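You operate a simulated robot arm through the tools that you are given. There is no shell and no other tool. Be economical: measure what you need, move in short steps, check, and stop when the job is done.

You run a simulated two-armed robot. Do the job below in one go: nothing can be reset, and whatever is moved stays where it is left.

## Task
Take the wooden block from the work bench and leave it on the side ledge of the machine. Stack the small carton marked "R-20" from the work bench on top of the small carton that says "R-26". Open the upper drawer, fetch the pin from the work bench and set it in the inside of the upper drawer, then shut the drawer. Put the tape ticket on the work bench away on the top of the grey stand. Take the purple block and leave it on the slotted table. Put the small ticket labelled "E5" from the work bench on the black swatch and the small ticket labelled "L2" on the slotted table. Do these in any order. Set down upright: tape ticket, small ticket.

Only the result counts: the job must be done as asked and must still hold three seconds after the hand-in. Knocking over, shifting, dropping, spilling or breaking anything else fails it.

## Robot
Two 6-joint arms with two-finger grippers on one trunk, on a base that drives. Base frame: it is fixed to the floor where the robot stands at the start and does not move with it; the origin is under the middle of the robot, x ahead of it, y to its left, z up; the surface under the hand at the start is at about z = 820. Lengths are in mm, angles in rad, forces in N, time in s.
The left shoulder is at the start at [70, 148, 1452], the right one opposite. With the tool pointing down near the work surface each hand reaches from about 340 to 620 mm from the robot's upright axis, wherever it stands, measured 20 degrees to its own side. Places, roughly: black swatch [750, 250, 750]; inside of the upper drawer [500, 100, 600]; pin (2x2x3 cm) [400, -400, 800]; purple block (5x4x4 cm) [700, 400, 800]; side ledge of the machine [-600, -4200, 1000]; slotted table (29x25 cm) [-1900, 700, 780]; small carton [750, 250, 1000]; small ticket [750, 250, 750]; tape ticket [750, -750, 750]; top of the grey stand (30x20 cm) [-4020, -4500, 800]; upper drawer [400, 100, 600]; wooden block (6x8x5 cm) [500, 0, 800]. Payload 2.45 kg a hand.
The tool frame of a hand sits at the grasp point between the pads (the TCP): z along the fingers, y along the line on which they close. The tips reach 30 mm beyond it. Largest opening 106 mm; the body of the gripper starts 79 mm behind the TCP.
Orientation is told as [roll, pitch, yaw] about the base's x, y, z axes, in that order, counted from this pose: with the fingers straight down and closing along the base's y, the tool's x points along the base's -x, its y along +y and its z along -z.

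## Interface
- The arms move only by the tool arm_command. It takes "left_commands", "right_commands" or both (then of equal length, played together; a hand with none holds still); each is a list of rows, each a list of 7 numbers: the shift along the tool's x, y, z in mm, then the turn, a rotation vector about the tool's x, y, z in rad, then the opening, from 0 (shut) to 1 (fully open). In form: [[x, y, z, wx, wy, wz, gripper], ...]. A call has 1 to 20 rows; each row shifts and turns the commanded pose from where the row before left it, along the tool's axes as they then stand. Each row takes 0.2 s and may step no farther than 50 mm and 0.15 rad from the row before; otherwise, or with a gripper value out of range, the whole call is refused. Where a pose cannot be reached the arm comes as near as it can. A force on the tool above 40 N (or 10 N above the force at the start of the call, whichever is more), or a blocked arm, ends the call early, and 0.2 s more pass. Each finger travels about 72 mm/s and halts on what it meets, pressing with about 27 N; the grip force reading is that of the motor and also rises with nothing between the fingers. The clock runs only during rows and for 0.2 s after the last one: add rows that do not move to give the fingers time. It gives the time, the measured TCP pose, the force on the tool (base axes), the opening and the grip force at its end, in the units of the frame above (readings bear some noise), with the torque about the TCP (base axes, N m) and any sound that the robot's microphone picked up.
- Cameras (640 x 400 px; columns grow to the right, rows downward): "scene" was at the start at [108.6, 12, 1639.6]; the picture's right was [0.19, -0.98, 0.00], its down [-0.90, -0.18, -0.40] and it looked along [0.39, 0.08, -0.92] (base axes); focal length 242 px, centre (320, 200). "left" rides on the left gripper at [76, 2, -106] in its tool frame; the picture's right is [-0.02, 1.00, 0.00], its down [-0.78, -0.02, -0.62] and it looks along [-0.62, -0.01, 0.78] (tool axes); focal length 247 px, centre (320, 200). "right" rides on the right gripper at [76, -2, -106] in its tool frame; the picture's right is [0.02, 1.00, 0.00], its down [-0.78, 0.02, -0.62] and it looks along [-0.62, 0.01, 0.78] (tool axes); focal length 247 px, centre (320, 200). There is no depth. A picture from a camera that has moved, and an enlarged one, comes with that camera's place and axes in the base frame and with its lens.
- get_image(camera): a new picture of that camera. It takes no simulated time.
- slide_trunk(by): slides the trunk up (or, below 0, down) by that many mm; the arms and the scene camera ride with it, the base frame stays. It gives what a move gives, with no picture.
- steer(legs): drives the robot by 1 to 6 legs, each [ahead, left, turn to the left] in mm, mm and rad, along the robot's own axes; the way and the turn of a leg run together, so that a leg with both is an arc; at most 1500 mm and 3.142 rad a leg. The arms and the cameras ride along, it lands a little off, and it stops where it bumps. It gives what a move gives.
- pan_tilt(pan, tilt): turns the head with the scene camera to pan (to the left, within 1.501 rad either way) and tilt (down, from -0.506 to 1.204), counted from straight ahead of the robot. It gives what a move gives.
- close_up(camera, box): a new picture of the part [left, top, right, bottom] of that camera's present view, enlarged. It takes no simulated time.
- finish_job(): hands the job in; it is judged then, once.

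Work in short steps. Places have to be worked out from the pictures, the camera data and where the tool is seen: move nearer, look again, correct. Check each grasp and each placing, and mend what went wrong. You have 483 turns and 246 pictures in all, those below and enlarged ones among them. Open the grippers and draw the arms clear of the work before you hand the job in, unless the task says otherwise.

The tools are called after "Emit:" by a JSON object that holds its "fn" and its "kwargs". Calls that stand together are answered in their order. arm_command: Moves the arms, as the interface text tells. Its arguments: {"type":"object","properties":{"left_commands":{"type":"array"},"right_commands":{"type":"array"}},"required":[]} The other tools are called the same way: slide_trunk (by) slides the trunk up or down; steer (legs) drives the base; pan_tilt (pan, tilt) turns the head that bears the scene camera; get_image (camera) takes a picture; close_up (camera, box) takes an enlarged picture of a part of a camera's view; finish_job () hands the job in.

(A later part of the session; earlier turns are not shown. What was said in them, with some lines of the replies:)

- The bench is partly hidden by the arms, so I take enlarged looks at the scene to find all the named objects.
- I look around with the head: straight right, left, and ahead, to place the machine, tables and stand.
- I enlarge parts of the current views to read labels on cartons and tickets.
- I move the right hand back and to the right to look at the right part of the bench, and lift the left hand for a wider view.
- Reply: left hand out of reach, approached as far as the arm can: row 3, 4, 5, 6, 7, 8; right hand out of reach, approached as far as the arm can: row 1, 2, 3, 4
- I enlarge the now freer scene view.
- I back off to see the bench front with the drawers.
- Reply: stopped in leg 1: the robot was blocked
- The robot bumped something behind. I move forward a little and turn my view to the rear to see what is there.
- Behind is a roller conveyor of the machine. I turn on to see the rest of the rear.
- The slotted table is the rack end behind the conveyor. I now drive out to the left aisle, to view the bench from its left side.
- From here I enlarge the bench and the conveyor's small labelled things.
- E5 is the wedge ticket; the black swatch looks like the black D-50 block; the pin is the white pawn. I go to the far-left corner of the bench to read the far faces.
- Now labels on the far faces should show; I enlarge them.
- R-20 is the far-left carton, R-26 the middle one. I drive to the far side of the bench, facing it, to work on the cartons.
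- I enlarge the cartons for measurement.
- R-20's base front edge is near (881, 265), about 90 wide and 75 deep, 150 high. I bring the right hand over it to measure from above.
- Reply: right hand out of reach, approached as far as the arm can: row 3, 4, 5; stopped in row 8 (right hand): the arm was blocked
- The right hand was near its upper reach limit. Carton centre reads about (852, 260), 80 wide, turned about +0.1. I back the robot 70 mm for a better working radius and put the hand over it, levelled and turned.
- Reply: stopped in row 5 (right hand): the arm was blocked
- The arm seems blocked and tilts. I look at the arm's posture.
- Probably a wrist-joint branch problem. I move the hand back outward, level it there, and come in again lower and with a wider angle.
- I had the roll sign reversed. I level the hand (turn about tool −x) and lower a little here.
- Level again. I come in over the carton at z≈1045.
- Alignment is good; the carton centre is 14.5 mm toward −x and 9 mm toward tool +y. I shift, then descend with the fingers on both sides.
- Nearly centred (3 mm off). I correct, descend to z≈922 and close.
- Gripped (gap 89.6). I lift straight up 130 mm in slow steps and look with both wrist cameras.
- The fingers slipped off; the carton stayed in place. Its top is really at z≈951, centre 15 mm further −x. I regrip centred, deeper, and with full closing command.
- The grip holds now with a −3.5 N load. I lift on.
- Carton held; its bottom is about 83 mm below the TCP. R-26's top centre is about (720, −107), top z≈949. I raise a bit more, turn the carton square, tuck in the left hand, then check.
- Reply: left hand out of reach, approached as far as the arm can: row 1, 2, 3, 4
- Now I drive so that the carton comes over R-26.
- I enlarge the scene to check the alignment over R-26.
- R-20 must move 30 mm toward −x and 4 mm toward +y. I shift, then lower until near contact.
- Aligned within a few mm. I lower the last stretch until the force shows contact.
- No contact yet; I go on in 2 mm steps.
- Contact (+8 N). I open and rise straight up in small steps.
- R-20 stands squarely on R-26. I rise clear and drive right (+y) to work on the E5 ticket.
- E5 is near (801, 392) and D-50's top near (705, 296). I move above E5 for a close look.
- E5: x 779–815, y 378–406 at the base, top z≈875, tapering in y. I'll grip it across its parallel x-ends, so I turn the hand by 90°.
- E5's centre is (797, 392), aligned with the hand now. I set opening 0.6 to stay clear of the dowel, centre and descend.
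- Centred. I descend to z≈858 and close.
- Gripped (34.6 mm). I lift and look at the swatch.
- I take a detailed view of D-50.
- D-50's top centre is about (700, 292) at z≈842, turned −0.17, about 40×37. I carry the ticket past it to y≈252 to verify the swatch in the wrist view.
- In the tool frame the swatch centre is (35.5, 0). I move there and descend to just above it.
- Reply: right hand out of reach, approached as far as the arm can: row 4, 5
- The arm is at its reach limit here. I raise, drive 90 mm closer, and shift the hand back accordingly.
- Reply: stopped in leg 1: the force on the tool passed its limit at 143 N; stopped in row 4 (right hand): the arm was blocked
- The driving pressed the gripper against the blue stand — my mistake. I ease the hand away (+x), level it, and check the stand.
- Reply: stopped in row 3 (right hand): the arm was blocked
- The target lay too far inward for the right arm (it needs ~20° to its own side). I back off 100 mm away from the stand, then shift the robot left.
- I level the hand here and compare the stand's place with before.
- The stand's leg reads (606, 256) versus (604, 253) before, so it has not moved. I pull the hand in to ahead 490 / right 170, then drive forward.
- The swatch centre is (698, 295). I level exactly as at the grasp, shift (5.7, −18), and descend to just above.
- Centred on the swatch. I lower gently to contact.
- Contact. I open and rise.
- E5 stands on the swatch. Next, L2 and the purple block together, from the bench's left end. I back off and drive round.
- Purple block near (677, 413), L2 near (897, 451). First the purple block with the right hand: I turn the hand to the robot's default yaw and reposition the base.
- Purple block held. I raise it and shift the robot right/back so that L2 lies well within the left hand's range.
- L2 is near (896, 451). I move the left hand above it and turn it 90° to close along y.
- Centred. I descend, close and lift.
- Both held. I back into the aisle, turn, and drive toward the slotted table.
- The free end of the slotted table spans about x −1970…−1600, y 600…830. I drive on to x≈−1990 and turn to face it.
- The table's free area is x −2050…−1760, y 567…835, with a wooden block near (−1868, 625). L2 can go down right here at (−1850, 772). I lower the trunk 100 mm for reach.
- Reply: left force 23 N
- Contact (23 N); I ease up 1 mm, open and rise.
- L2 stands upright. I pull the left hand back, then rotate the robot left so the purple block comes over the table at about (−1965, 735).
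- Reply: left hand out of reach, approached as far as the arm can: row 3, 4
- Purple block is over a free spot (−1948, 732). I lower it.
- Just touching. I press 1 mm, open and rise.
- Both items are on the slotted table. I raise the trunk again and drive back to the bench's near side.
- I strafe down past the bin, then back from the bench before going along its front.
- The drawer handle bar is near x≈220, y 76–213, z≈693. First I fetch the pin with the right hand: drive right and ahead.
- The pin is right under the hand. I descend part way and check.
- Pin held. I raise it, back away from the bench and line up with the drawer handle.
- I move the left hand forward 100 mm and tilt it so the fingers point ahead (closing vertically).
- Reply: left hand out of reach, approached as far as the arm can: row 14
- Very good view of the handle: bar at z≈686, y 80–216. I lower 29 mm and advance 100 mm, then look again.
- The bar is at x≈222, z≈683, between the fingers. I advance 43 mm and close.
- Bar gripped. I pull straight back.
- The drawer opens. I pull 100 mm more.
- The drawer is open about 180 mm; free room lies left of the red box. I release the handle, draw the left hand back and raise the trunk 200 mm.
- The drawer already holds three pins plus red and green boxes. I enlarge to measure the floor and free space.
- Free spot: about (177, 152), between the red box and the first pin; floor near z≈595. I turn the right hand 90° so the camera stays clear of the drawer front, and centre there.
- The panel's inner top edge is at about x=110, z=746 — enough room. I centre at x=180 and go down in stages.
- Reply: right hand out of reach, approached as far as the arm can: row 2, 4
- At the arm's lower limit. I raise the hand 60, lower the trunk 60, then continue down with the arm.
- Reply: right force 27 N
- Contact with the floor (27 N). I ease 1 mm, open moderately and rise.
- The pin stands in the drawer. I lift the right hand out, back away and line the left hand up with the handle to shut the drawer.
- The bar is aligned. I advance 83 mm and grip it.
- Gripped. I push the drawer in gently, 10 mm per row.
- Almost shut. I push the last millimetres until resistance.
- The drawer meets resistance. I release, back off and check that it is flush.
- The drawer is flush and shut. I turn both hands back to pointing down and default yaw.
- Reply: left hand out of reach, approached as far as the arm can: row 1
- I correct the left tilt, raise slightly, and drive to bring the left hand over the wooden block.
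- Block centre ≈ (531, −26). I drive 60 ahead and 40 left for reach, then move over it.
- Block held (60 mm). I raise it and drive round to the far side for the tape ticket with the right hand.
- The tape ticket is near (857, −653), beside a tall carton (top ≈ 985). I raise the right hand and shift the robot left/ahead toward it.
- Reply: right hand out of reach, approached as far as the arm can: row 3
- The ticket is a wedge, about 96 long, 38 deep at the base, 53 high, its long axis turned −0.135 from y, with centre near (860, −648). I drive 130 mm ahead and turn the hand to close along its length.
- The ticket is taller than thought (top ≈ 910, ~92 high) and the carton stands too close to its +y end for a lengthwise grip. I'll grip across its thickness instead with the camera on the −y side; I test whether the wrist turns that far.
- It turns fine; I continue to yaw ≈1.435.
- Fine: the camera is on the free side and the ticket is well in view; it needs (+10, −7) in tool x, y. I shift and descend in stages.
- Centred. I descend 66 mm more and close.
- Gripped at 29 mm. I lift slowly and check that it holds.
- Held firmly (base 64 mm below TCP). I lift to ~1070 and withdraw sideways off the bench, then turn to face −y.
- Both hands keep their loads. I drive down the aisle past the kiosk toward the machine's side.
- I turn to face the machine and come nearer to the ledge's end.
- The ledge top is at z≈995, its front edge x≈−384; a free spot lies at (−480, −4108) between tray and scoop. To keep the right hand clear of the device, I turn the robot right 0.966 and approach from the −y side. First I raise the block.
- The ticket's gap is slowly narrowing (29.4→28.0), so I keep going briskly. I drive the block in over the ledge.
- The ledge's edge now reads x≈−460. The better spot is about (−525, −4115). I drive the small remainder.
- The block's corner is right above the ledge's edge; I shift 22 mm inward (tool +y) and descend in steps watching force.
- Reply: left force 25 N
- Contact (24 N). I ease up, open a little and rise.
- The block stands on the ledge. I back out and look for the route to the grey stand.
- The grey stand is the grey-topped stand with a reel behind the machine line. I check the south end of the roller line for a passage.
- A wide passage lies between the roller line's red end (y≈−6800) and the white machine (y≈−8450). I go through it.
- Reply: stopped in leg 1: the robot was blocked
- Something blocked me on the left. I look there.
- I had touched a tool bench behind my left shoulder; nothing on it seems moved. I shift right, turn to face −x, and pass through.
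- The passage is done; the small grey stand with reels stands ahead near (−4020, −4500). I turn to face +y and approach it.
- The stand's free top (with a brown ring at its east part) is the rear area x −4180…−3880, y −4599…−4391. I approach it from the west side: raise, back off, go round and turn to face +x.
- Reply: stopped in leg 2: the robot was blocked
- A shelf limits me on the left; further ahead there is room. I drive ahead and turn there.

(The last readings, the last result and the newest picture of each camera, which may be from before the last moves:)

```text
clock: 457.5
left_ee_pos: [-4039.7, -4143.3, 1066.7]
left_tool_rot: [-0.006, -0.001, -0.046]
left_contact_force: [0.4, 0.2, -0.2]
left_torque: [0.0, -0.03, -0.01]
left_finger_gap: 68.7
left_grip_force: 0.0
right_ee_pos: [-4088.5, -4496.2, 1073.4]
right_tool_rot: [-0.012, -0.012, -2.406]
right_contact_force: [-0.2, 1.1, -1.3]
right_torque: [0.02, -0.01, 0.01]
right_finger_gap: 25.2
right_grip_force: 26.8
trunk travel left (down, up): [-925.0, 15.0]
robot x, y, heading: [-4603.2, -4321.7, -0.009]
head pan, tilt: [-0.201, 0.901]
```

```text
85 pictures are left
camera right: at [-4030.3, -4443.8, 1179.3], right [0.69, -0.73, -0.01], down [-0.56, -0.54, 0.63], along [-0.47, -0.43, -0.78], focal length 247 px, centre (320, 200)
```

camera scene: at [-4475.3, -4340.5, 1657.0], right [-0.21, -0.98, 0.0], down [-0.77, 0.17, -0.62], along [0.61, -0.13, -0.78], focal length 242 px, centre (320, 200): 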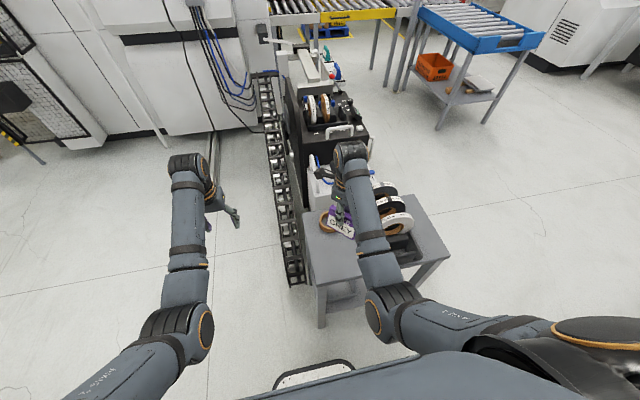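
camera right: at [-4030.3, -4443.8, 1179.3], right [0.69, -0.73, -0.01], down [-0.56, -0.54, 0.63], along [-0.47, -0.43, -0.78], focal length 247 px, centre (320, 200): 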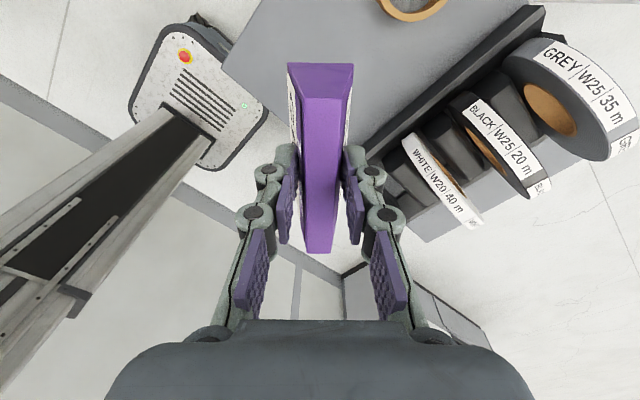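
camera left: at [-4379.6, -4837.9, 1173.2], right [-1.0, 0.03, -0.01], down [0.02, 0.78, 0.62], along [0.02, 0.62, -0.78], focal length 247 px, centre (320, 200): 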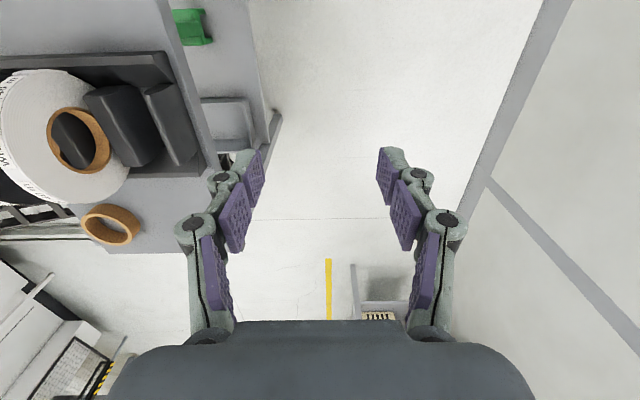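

The ticket hangs over the free rear area. I nudge +8 mm in x and lower it.

Emit:
{"fn": "arm_command", "kwargs": {"right_commands": [[6, 5, 25, 0, 0, 0, 0], [0, 0, 25, 0, 0, 0, 0], [0, 0, 25, 0, 0, 0, 0], [0, 0, 25, 0, 0, 0, 0], [0, 0, 25, 0, 0, 0, 0], [0, 0, 20, 0, 0, 0, 0], [0, 0, 10, 0, 0, 0, 0], [0, 0, 0, 0, 0, 0, 0]]}}

Emit:
{"fn": "get_image", "kwargs": {"camera": "right"}}

Emit:
{"fn": "close_up", "kwargs": {"camera": "scene", "box": [290, 160, 450, 290]}}

```text
clock: 459.3
left_ee_pos: [-4041.5, -4142.6, 1067.1]
left_tool_rot: [-0.007, -0.003, -0.046]
left_contact_force: [0.3, -1.3, -0.6]
left_torque: [0.0, 0.0, 0.01]
left_finger_gap: 68.6
left_grip_force: 0.1
right_ee_pos: [-4081.7, -4497.0, 915.9]
right_tool_rot: [-0.012, -0.012, -2.406]
right_contact_force: [-0.1, 0.5, -0.4]
right_torque: [0.02, -0.01, -0.02]
right_finger_gap: 25.5
right_grip_force: 27.0
trunk travel left (down, up): [-925.0, 15.0]
robot x, y, heading: [-4604.3, -4326.0, -0.012]
head pan, tilt: [-0.201, 0.901]
```

```text
84 pictures are left
camera right: at [-4025.0, -4445.4, 1022.1], right [0.69, -0.73, -0.01], down [-0.56, -0.54, 0.63], along [-0.47, -0.43, -0.78], focal length 247 px, centre (320, 200)
```

right: 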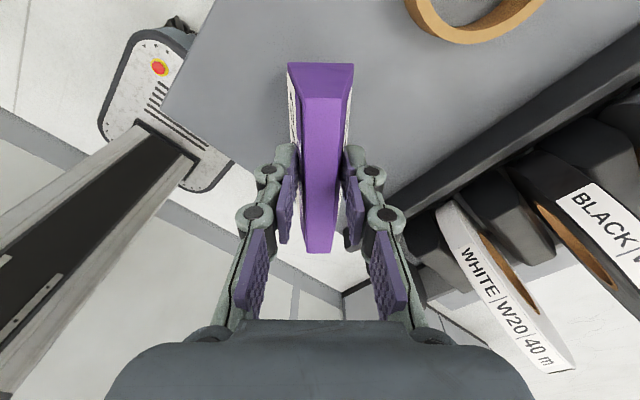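

```text
3.08 times, centred on (370, 225) of scene
camera zoom: at [-4475.3, -4340.7, 1657.0], right [-0.21, -0.98, 0.0], down [-0.77, 0.17, -0.62], along [0.61, -0.13, -0.78], focal length 746 px, centre (166, 123)
```

zoom: 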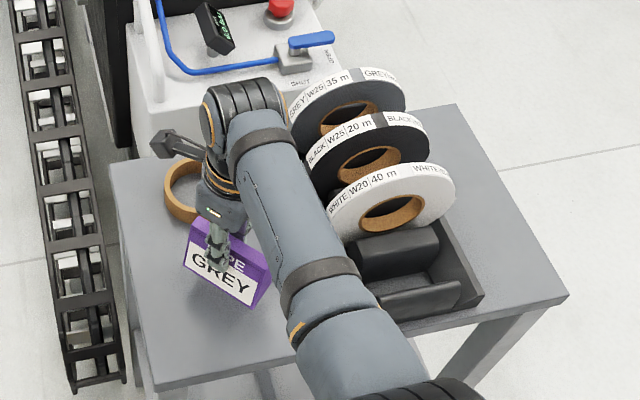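

Emit:
{"fn": "arm_command", "kwargs": {"right_commands": [[0, 0, 6, 0, 0, 0, 0], [0, 0, 5, 0, 0, 0, 0], [0, 0, 4, 0, 0, 0, 0], [0, 0, 3, 0, 0, 0, 0], [0, 0, 3, 0, 0, 0, 0], [0, 0, 0, 0, 0, 0, 0]]}}

```text
clock: 460.7
left_ee_pos: [-4040.1, -4141.7, 1066.9]
left_tool_rot: [-0.006, -0.002, -0.044]
left_contact_force: [0.1, 0.2, 0.5]
left_torque: [-0.02, -0.01, 0.0]
left_finger_gap: 68.9
left_grip_force: 0.1
right_ee_pos: [-4083.2, -4496.4, 897.8]
right_tool_rot: [-0.013, -0.012, -2.406]
right_contact_force: [0.2, -0.4, -0.7]
right_torque: [0.0, 0.01, -0.02]
right_finger_gap: 25.2
right_grip_force: 26.8
trunk travel left (down, up): [-925.0, 15.0]
robot x, y, heading: [-4600.8, -4323.9, -0.013]
head pan, tilt: [-0.201, 0.901]
```

Emit:
{"fn": "arm_command", "kwargs": {"right_commands": [[0, 0, 3, 0, 0, 0, 0], [0, 0, 3, 0, 0, 0, 0], [0, 0, 3, 0, 0, 0, 0], [0, 0, 3, 0, 0, 0, 0], [0, 0, 0, 0, 0, 0, 0]]}}

```text
clock: 461.9
left_ee_pos: [-4041.2, -4142.3, 1066.5]
left_tool_rot: [-0.008, -0.001, -0.047]
left_contact_force: [0.5, -0.6, 0.5]
left_torque: [-0.01, -0.01, -0.01]
left_finger_gap: 68.8
left_grip_force: 0.0
right_ee_pos: [-4083.5, -4496.3, 884.4]
right_tool_rot: [-0.012, -0.013, -2.408]
right_contact_force: [-0.2, -0.8, -0.2]
right_torque: [0.05, -0.02, -0.02]
right_finger_gap: 24.9
right_grip_force: 27.1
trunk travel left (down, up): [-925.0, 15.0]
robot x, y, heading: [-4599.4, -4323.4, -0.014]
head pan, tilt: [-0.201, 0.901]
```

Emit:
{"fn": "arm_command", "kwargs": {"right_commands": [[0, 0, 2, 0, 0, 0, 0], [0, 0, 2, 0, 0, 0, 0], [0, 0, 2, 0, 0, 0, 0], [0, 0, 2, 0, 0, 0, 0], [0, 0, 0, 0, 0, 0, 0]]}}

Emit:
{"fn": "close_up", "kwargs": {"camera": "scene", "box": [290, 160, 450, 290]}}

```text
clock: 463.1
left_ee_pos: [-4039.4, -4141.8, 1066.3]
left_tool_rot: [-0.007, -0.002, -0.045]
left_contact_force: [0.1, 0.2, 0.0]
left_torque: [-0.01, -0.02, 0.0]
left_finger_gap: 69.0
left_grip_force: 0.1
right_ee_pos: [-4083.9, -4495.6, 878.0]
right_tool_rot: [-0.012, -0.014, -2.407]
right_contact_force: [0.0, -0.3, -0.5]
right_torque: [0.01, 0.0, -0.01]
right_finger_gap: 25.1
right_grip_force: 27.2
trunk travel left (down, up): [-925.0, 15.0]
robot x, y, heading: [-4599.7, -4328.1, -0.01]
head pan, tilt: [-0.201, 0.901]
```

```text
3.08 times, centred on (370, 225) of scene
camera zoom: at [-4475.3, -4340.9, 1657.0], right [-0.21, -0.98, 0.0], down [-0.77, 0.17, -0.62], along [0.61, -0.13, -0.78], focal length 746 px, centre (166, 123)
```

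zoom: 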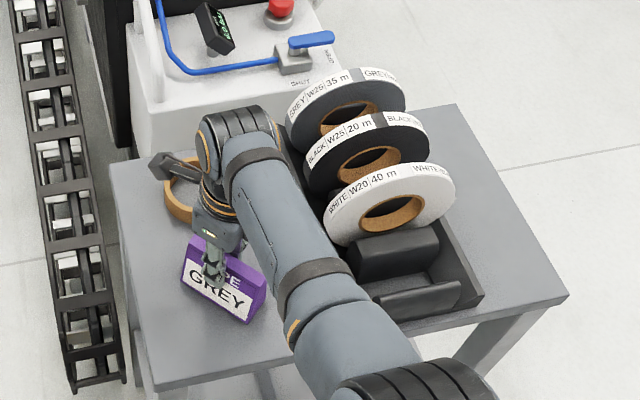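

Emit:
{"fn": "arm_command", "kwargs": {"right_commands": [[0, 0, 2, 0, 0, 0, 0], [0, 0, 2, 0, 0, 0, 0], [0, 0, 2, 0, 0, 0, 0], [0, 0, 2, 0, 0, 0, 0], [0, 0, 2, 0, 0, 0, 0], [0, 0, 0, 0, 0, 0, 0]]}}

```text
clock: 464.5
left_ee_pos: [-4043.7, -4142.6, 1068.0]
left_tool_rot: [-0.007, -0.005, -0.046]
left_contact_force: [0.3, -0.7, 0.4]
left_torque: [-0.01, -0.05, -0.03]
left_finger_gap: 69.0
left_grip_force: 0.0
right_ee_pos: [-4081.0, -4494.5, 873.6]
right_tool_rot: [-0.003, -0.004, -2.408]
right_contact_force: [-7.9, 1.2, 25.6]
right_torque: [-0.17, 0.8, -0.06]
right_finger_gap: 25.0
right_grip_force: 27.2
trunk travel left (down, up): [-925.0, 15.0]
robot x, y, heading: [-4602.7, -4326.3, -0.011]
head pan, tilt: [-0.201, 0.901]
stopped in row 6 (right hand): the force on the tool passed its limit at 42 N (the readings are from after the stop); the commanded pose is now the measured one
```

Contact. I ease up slightly and open gently.

Emit:
{"fn": "arm_command", "kwargs": {"right_commands": [[0, 0, -2, 0, 0, 0, 0], [0, 0, 0, 0, 0, 0, 0], [0, 0, 0, 0, 0, 0, 0.3], [0, 0, 0, 0, 0, 0, 0.35], [0, 0, 0, 0, 0, 0, 0.4], [0, 0, 0, 0, 0, 0, 0.45], [0, 0, 0, 0, 0, 0, 0.45]]}}

Emit:
{"fn": "get_image", "kwargs": {"camera": "right"}}

Emit:
{"fn": "close_up", "kwargs": {"camera": "scene", "box": [290, 160, 450, 290]}}

```text
clock: 466.1
left_ee_pos: [-4041.2, -4141.5, 1067.8]
left_tool_rot: [-0.007, -0.002, -0.045]
left_contact_force: [0.1, -0.1, 0.0]
left_torque: [0.0, 0.02, 0.06]
left_finger_gap: 69.0
left_grip_force: 0.1
right_ee_pos: [-4080.8, -4497.4, 872.8]
right_tool_rot: [-0.01, -0.008, -2.407]
right_contact_force: [-0.1, -0.1, -0.6]
right_torque: [0.0, 0.04, -0.01]
right_finger_gap: 47.7
right_grip_force: 0.1
trunk travel left (down, up): [-925.0, 15.0]
robot x, y, heading: [-4597.8, -4323.8, -0.012]
head pan, tilt: [-0.201, 0.901]
```

```text
81 pictures are left
camera right: at [-4023.8, -4444.6, 978.0], right [0.69, -0.73, -0.01], down [-0.56, -0.54, 0.63], along [-0.46, -0.43, -0.78], focal length 247 px, centre (320, 200)
```

right: 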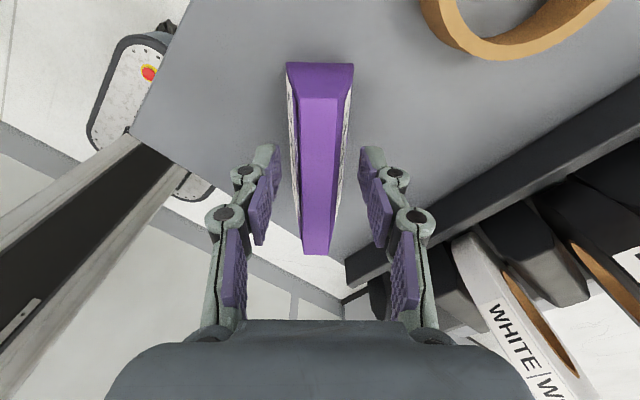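

```text
3.08 times, centred on (370, 225) of scene
camera zoom: at [-4475.8, -4340.5, 1657.1], right [-0.21, -0.98, 0.0], down [-0.77, 0.17, -0.62], along [0.61, -0.13, -0.78], focal length 746 px, centre (166, 123)
```

zoom: 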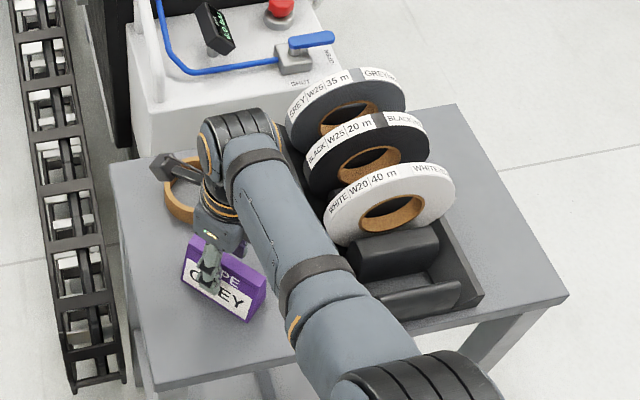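

It stands. I rise straight up and check.

Emit:
{"fn": "arm_command", "kwargs": {"right_commands": [[0, 0, -10, 0, 0, 0, 0.45], [0, 0, -15, 0, 0, 0, 0.45], [0, 0, -25, 0, 0, 0, 0.45], [0, 0, -25, 0, 0, 0, 0.45], [0, 0, -25, 0, 0, 0, 0.45], [0, 0, -25, 0, 0, 0, 0.45], [0, 0, -25, 0, 0, 0, 0.45], [0, 0, 0, 0, 0, 0, 0.45]]}}

Emit:
{"fn": "get_image", "kwargs": {"camera": "right"}}

Emit:
{"fn": "close_up", "kwargs": {"camera": "scene", "box": [290, 160, 450, 290]}}

```text
clock: 467.9
left_ee_pos: [-4040.2, -4141.8, 1067.0]
left_tool_rot: [-0.007, -0.001, -0.044]
left_contact_force: [-0.3, 0.2, 0.1]
left_torque: [0.01, 0.03, 0.01]
left_finger_gap: 69.1
left_grip_force: 0.1
right_ee_pos: [-4079.6, -4495.7, 1023.7]
right_tool_rot: [-0.008, -0.008, -2.408]
right_contact_force: [0.1, 0.2, 0.8]
right_torque: [0.01, -0.01, 0.01]
right_finger_gap: 48.0
right_grip_force: 0.0
trunk travel left (down, up): [-925.0, 15.0]
robot x, y, heading: [-4600.4, -4327.3, -0.016]
head pan, tilt: [-0.201, 0.901]
```

```text
79 pictures are left
camera right: at [-4022.0, -4443.3, 1129.4], right [0.69, -0.73, -0.01], down [-0.56, -0.54, 0.63], along [-0.46, -0.42, -0.78], focal length 247 px, centre (320, 200)
```

right: 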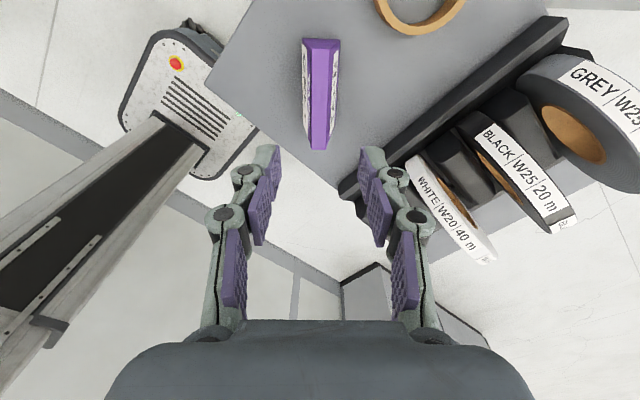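

```text
3.08 times, centred on (370, 225) of scene
camera zoom: at [-4475.2, -4341.0, 1657.0], right [-0.21, -0.98, 0.0], down [-0.77, 0.17, -0.62], along [0.61, -0.13, -0.78], focal length 746 px, centre (166, 123)
```

zoom: 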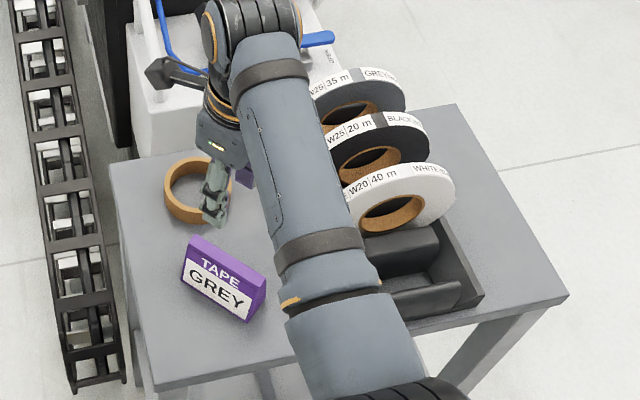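

The tape ticket stands upright on the stand. I open both grippers and back clear of the stand.

Emit:
{"fn": "arm_command", "kwargs": {"right_commands": [[0, 0, -15, 0, 0, 0, 1], [0, 0, -10, 0, 0, 0, 1], [0, 0, 0, 0, 0, 0, 1]], "left_commands": [[0, 0, 0, 0, 0, 0, 1], [0, 0, 0, 0, 0, 0, 1], [0, 0, 0, 0, 0, 0, 1]]}}

Emit:
{"fn": "steer", "kwargs": {"legs": [[-130, 60, 0]]}}

Emit:
{"fn": "get_image", "kwargs": {"camera": "scene"}}

```text
clock: 468.7
left_ee_pos: [-4039.5, -4143.6, 1066.1]
left_tool_rot: [-0.008, -0.002, -0.046]
left_contact_force: [-0.4, -0.2, 0.4]
left_torque: [0.01, 0.0, -0.01]
left_finger_gap: 106.0
left_grip_force: 0.1
right_ee_pos: [-4079.7, -4497.0, 1047.2]
right_tool_rot: [-0.009, -0.007, -2.406]
right_contact_force: [0.6, 0.7, 1.0]
right_torque: [0.01, 0.02, 0.02]
right_finger_gap: 106.3
right_grip_force: 0.0
trunk travel left (down, up): [-925.0, 15.0]
robot x, y, heading: [-4599.9, -4324.4, -0.01]
head pan, tilt: [-0.201, 0.901]
```

```text
clock: 470.1
left_ee_pos: [-4169.9, -4080.8, 1066.1]
left_tool_rot: [-0.007, 0.0, -0.046]
left_contact_force: [1.4, -0.5, -0.6]
left_torque: [0.01, 0.03, -0.01]
left_finger_gap: 105.7
left_grip_force: 0.1
right_ee_pos: [-4208.1, -4435.3, 1047.4]
right_tool_rot: [-0.009, -0.008, -2.407]
right_contact_force: [-0.2, -0.1, -0.2]
right_torque: [-0.01, 0.0, 0.0]
right_finger_gap: 106.2
right_grip_force: 0.0
trunk travel left (down, up): [-925.0, 15.0]
robot x, y, heading: [-4733.1, -4262.9, -0.01]
head pan, tilt: [-0.201, 0.901]
```

```text
77 pictures are left
camera scene: at [-4603.3, -4280.0, 1656.7], right [-0.21, -0.98, 0.0], down [-0.77, 0.17, -0.62], along [0.61, -0.13, -0.79], focal length 242 px, centre (320, 200)
```

scene: 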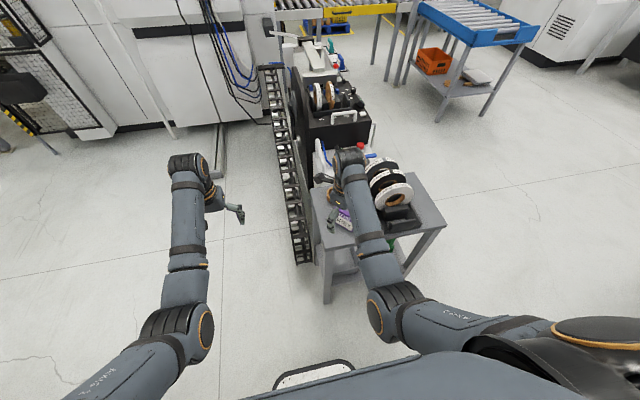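

All items are placed, the grippers are open and the arms are clear; I hand the job in.

Emit:
{"fn": "finish_job", "kwargs": {}}

```text
The job is handed in.
```

The job is handed in, and every item was put where you asked:
- **Wooden block:** on the machine's side ledge.
- **R-20 carton:** stacked on R-26.
- **Pin:** in the upper drawer, drawer shut. I saw it standing before I shut the drawer, but couldn't check it afterwards.
- **Tape ticket:** upright on the grey stand.
- **Purple block and L2 ticket:** on the slotted table, the ticket upright.
- **E5 ticket:** upright on the black D-50 block, which I took to be the black swatch.

I bumped into fixed things four times while driving: the blue stand on the work bench (143 N), the roller conveyor, a tool bench and a shelf. The blue stand read the same place afterwards, within about 3 mm. Nothing on the tool bench looked moved. I did not check the conveyor or the shelf closely.
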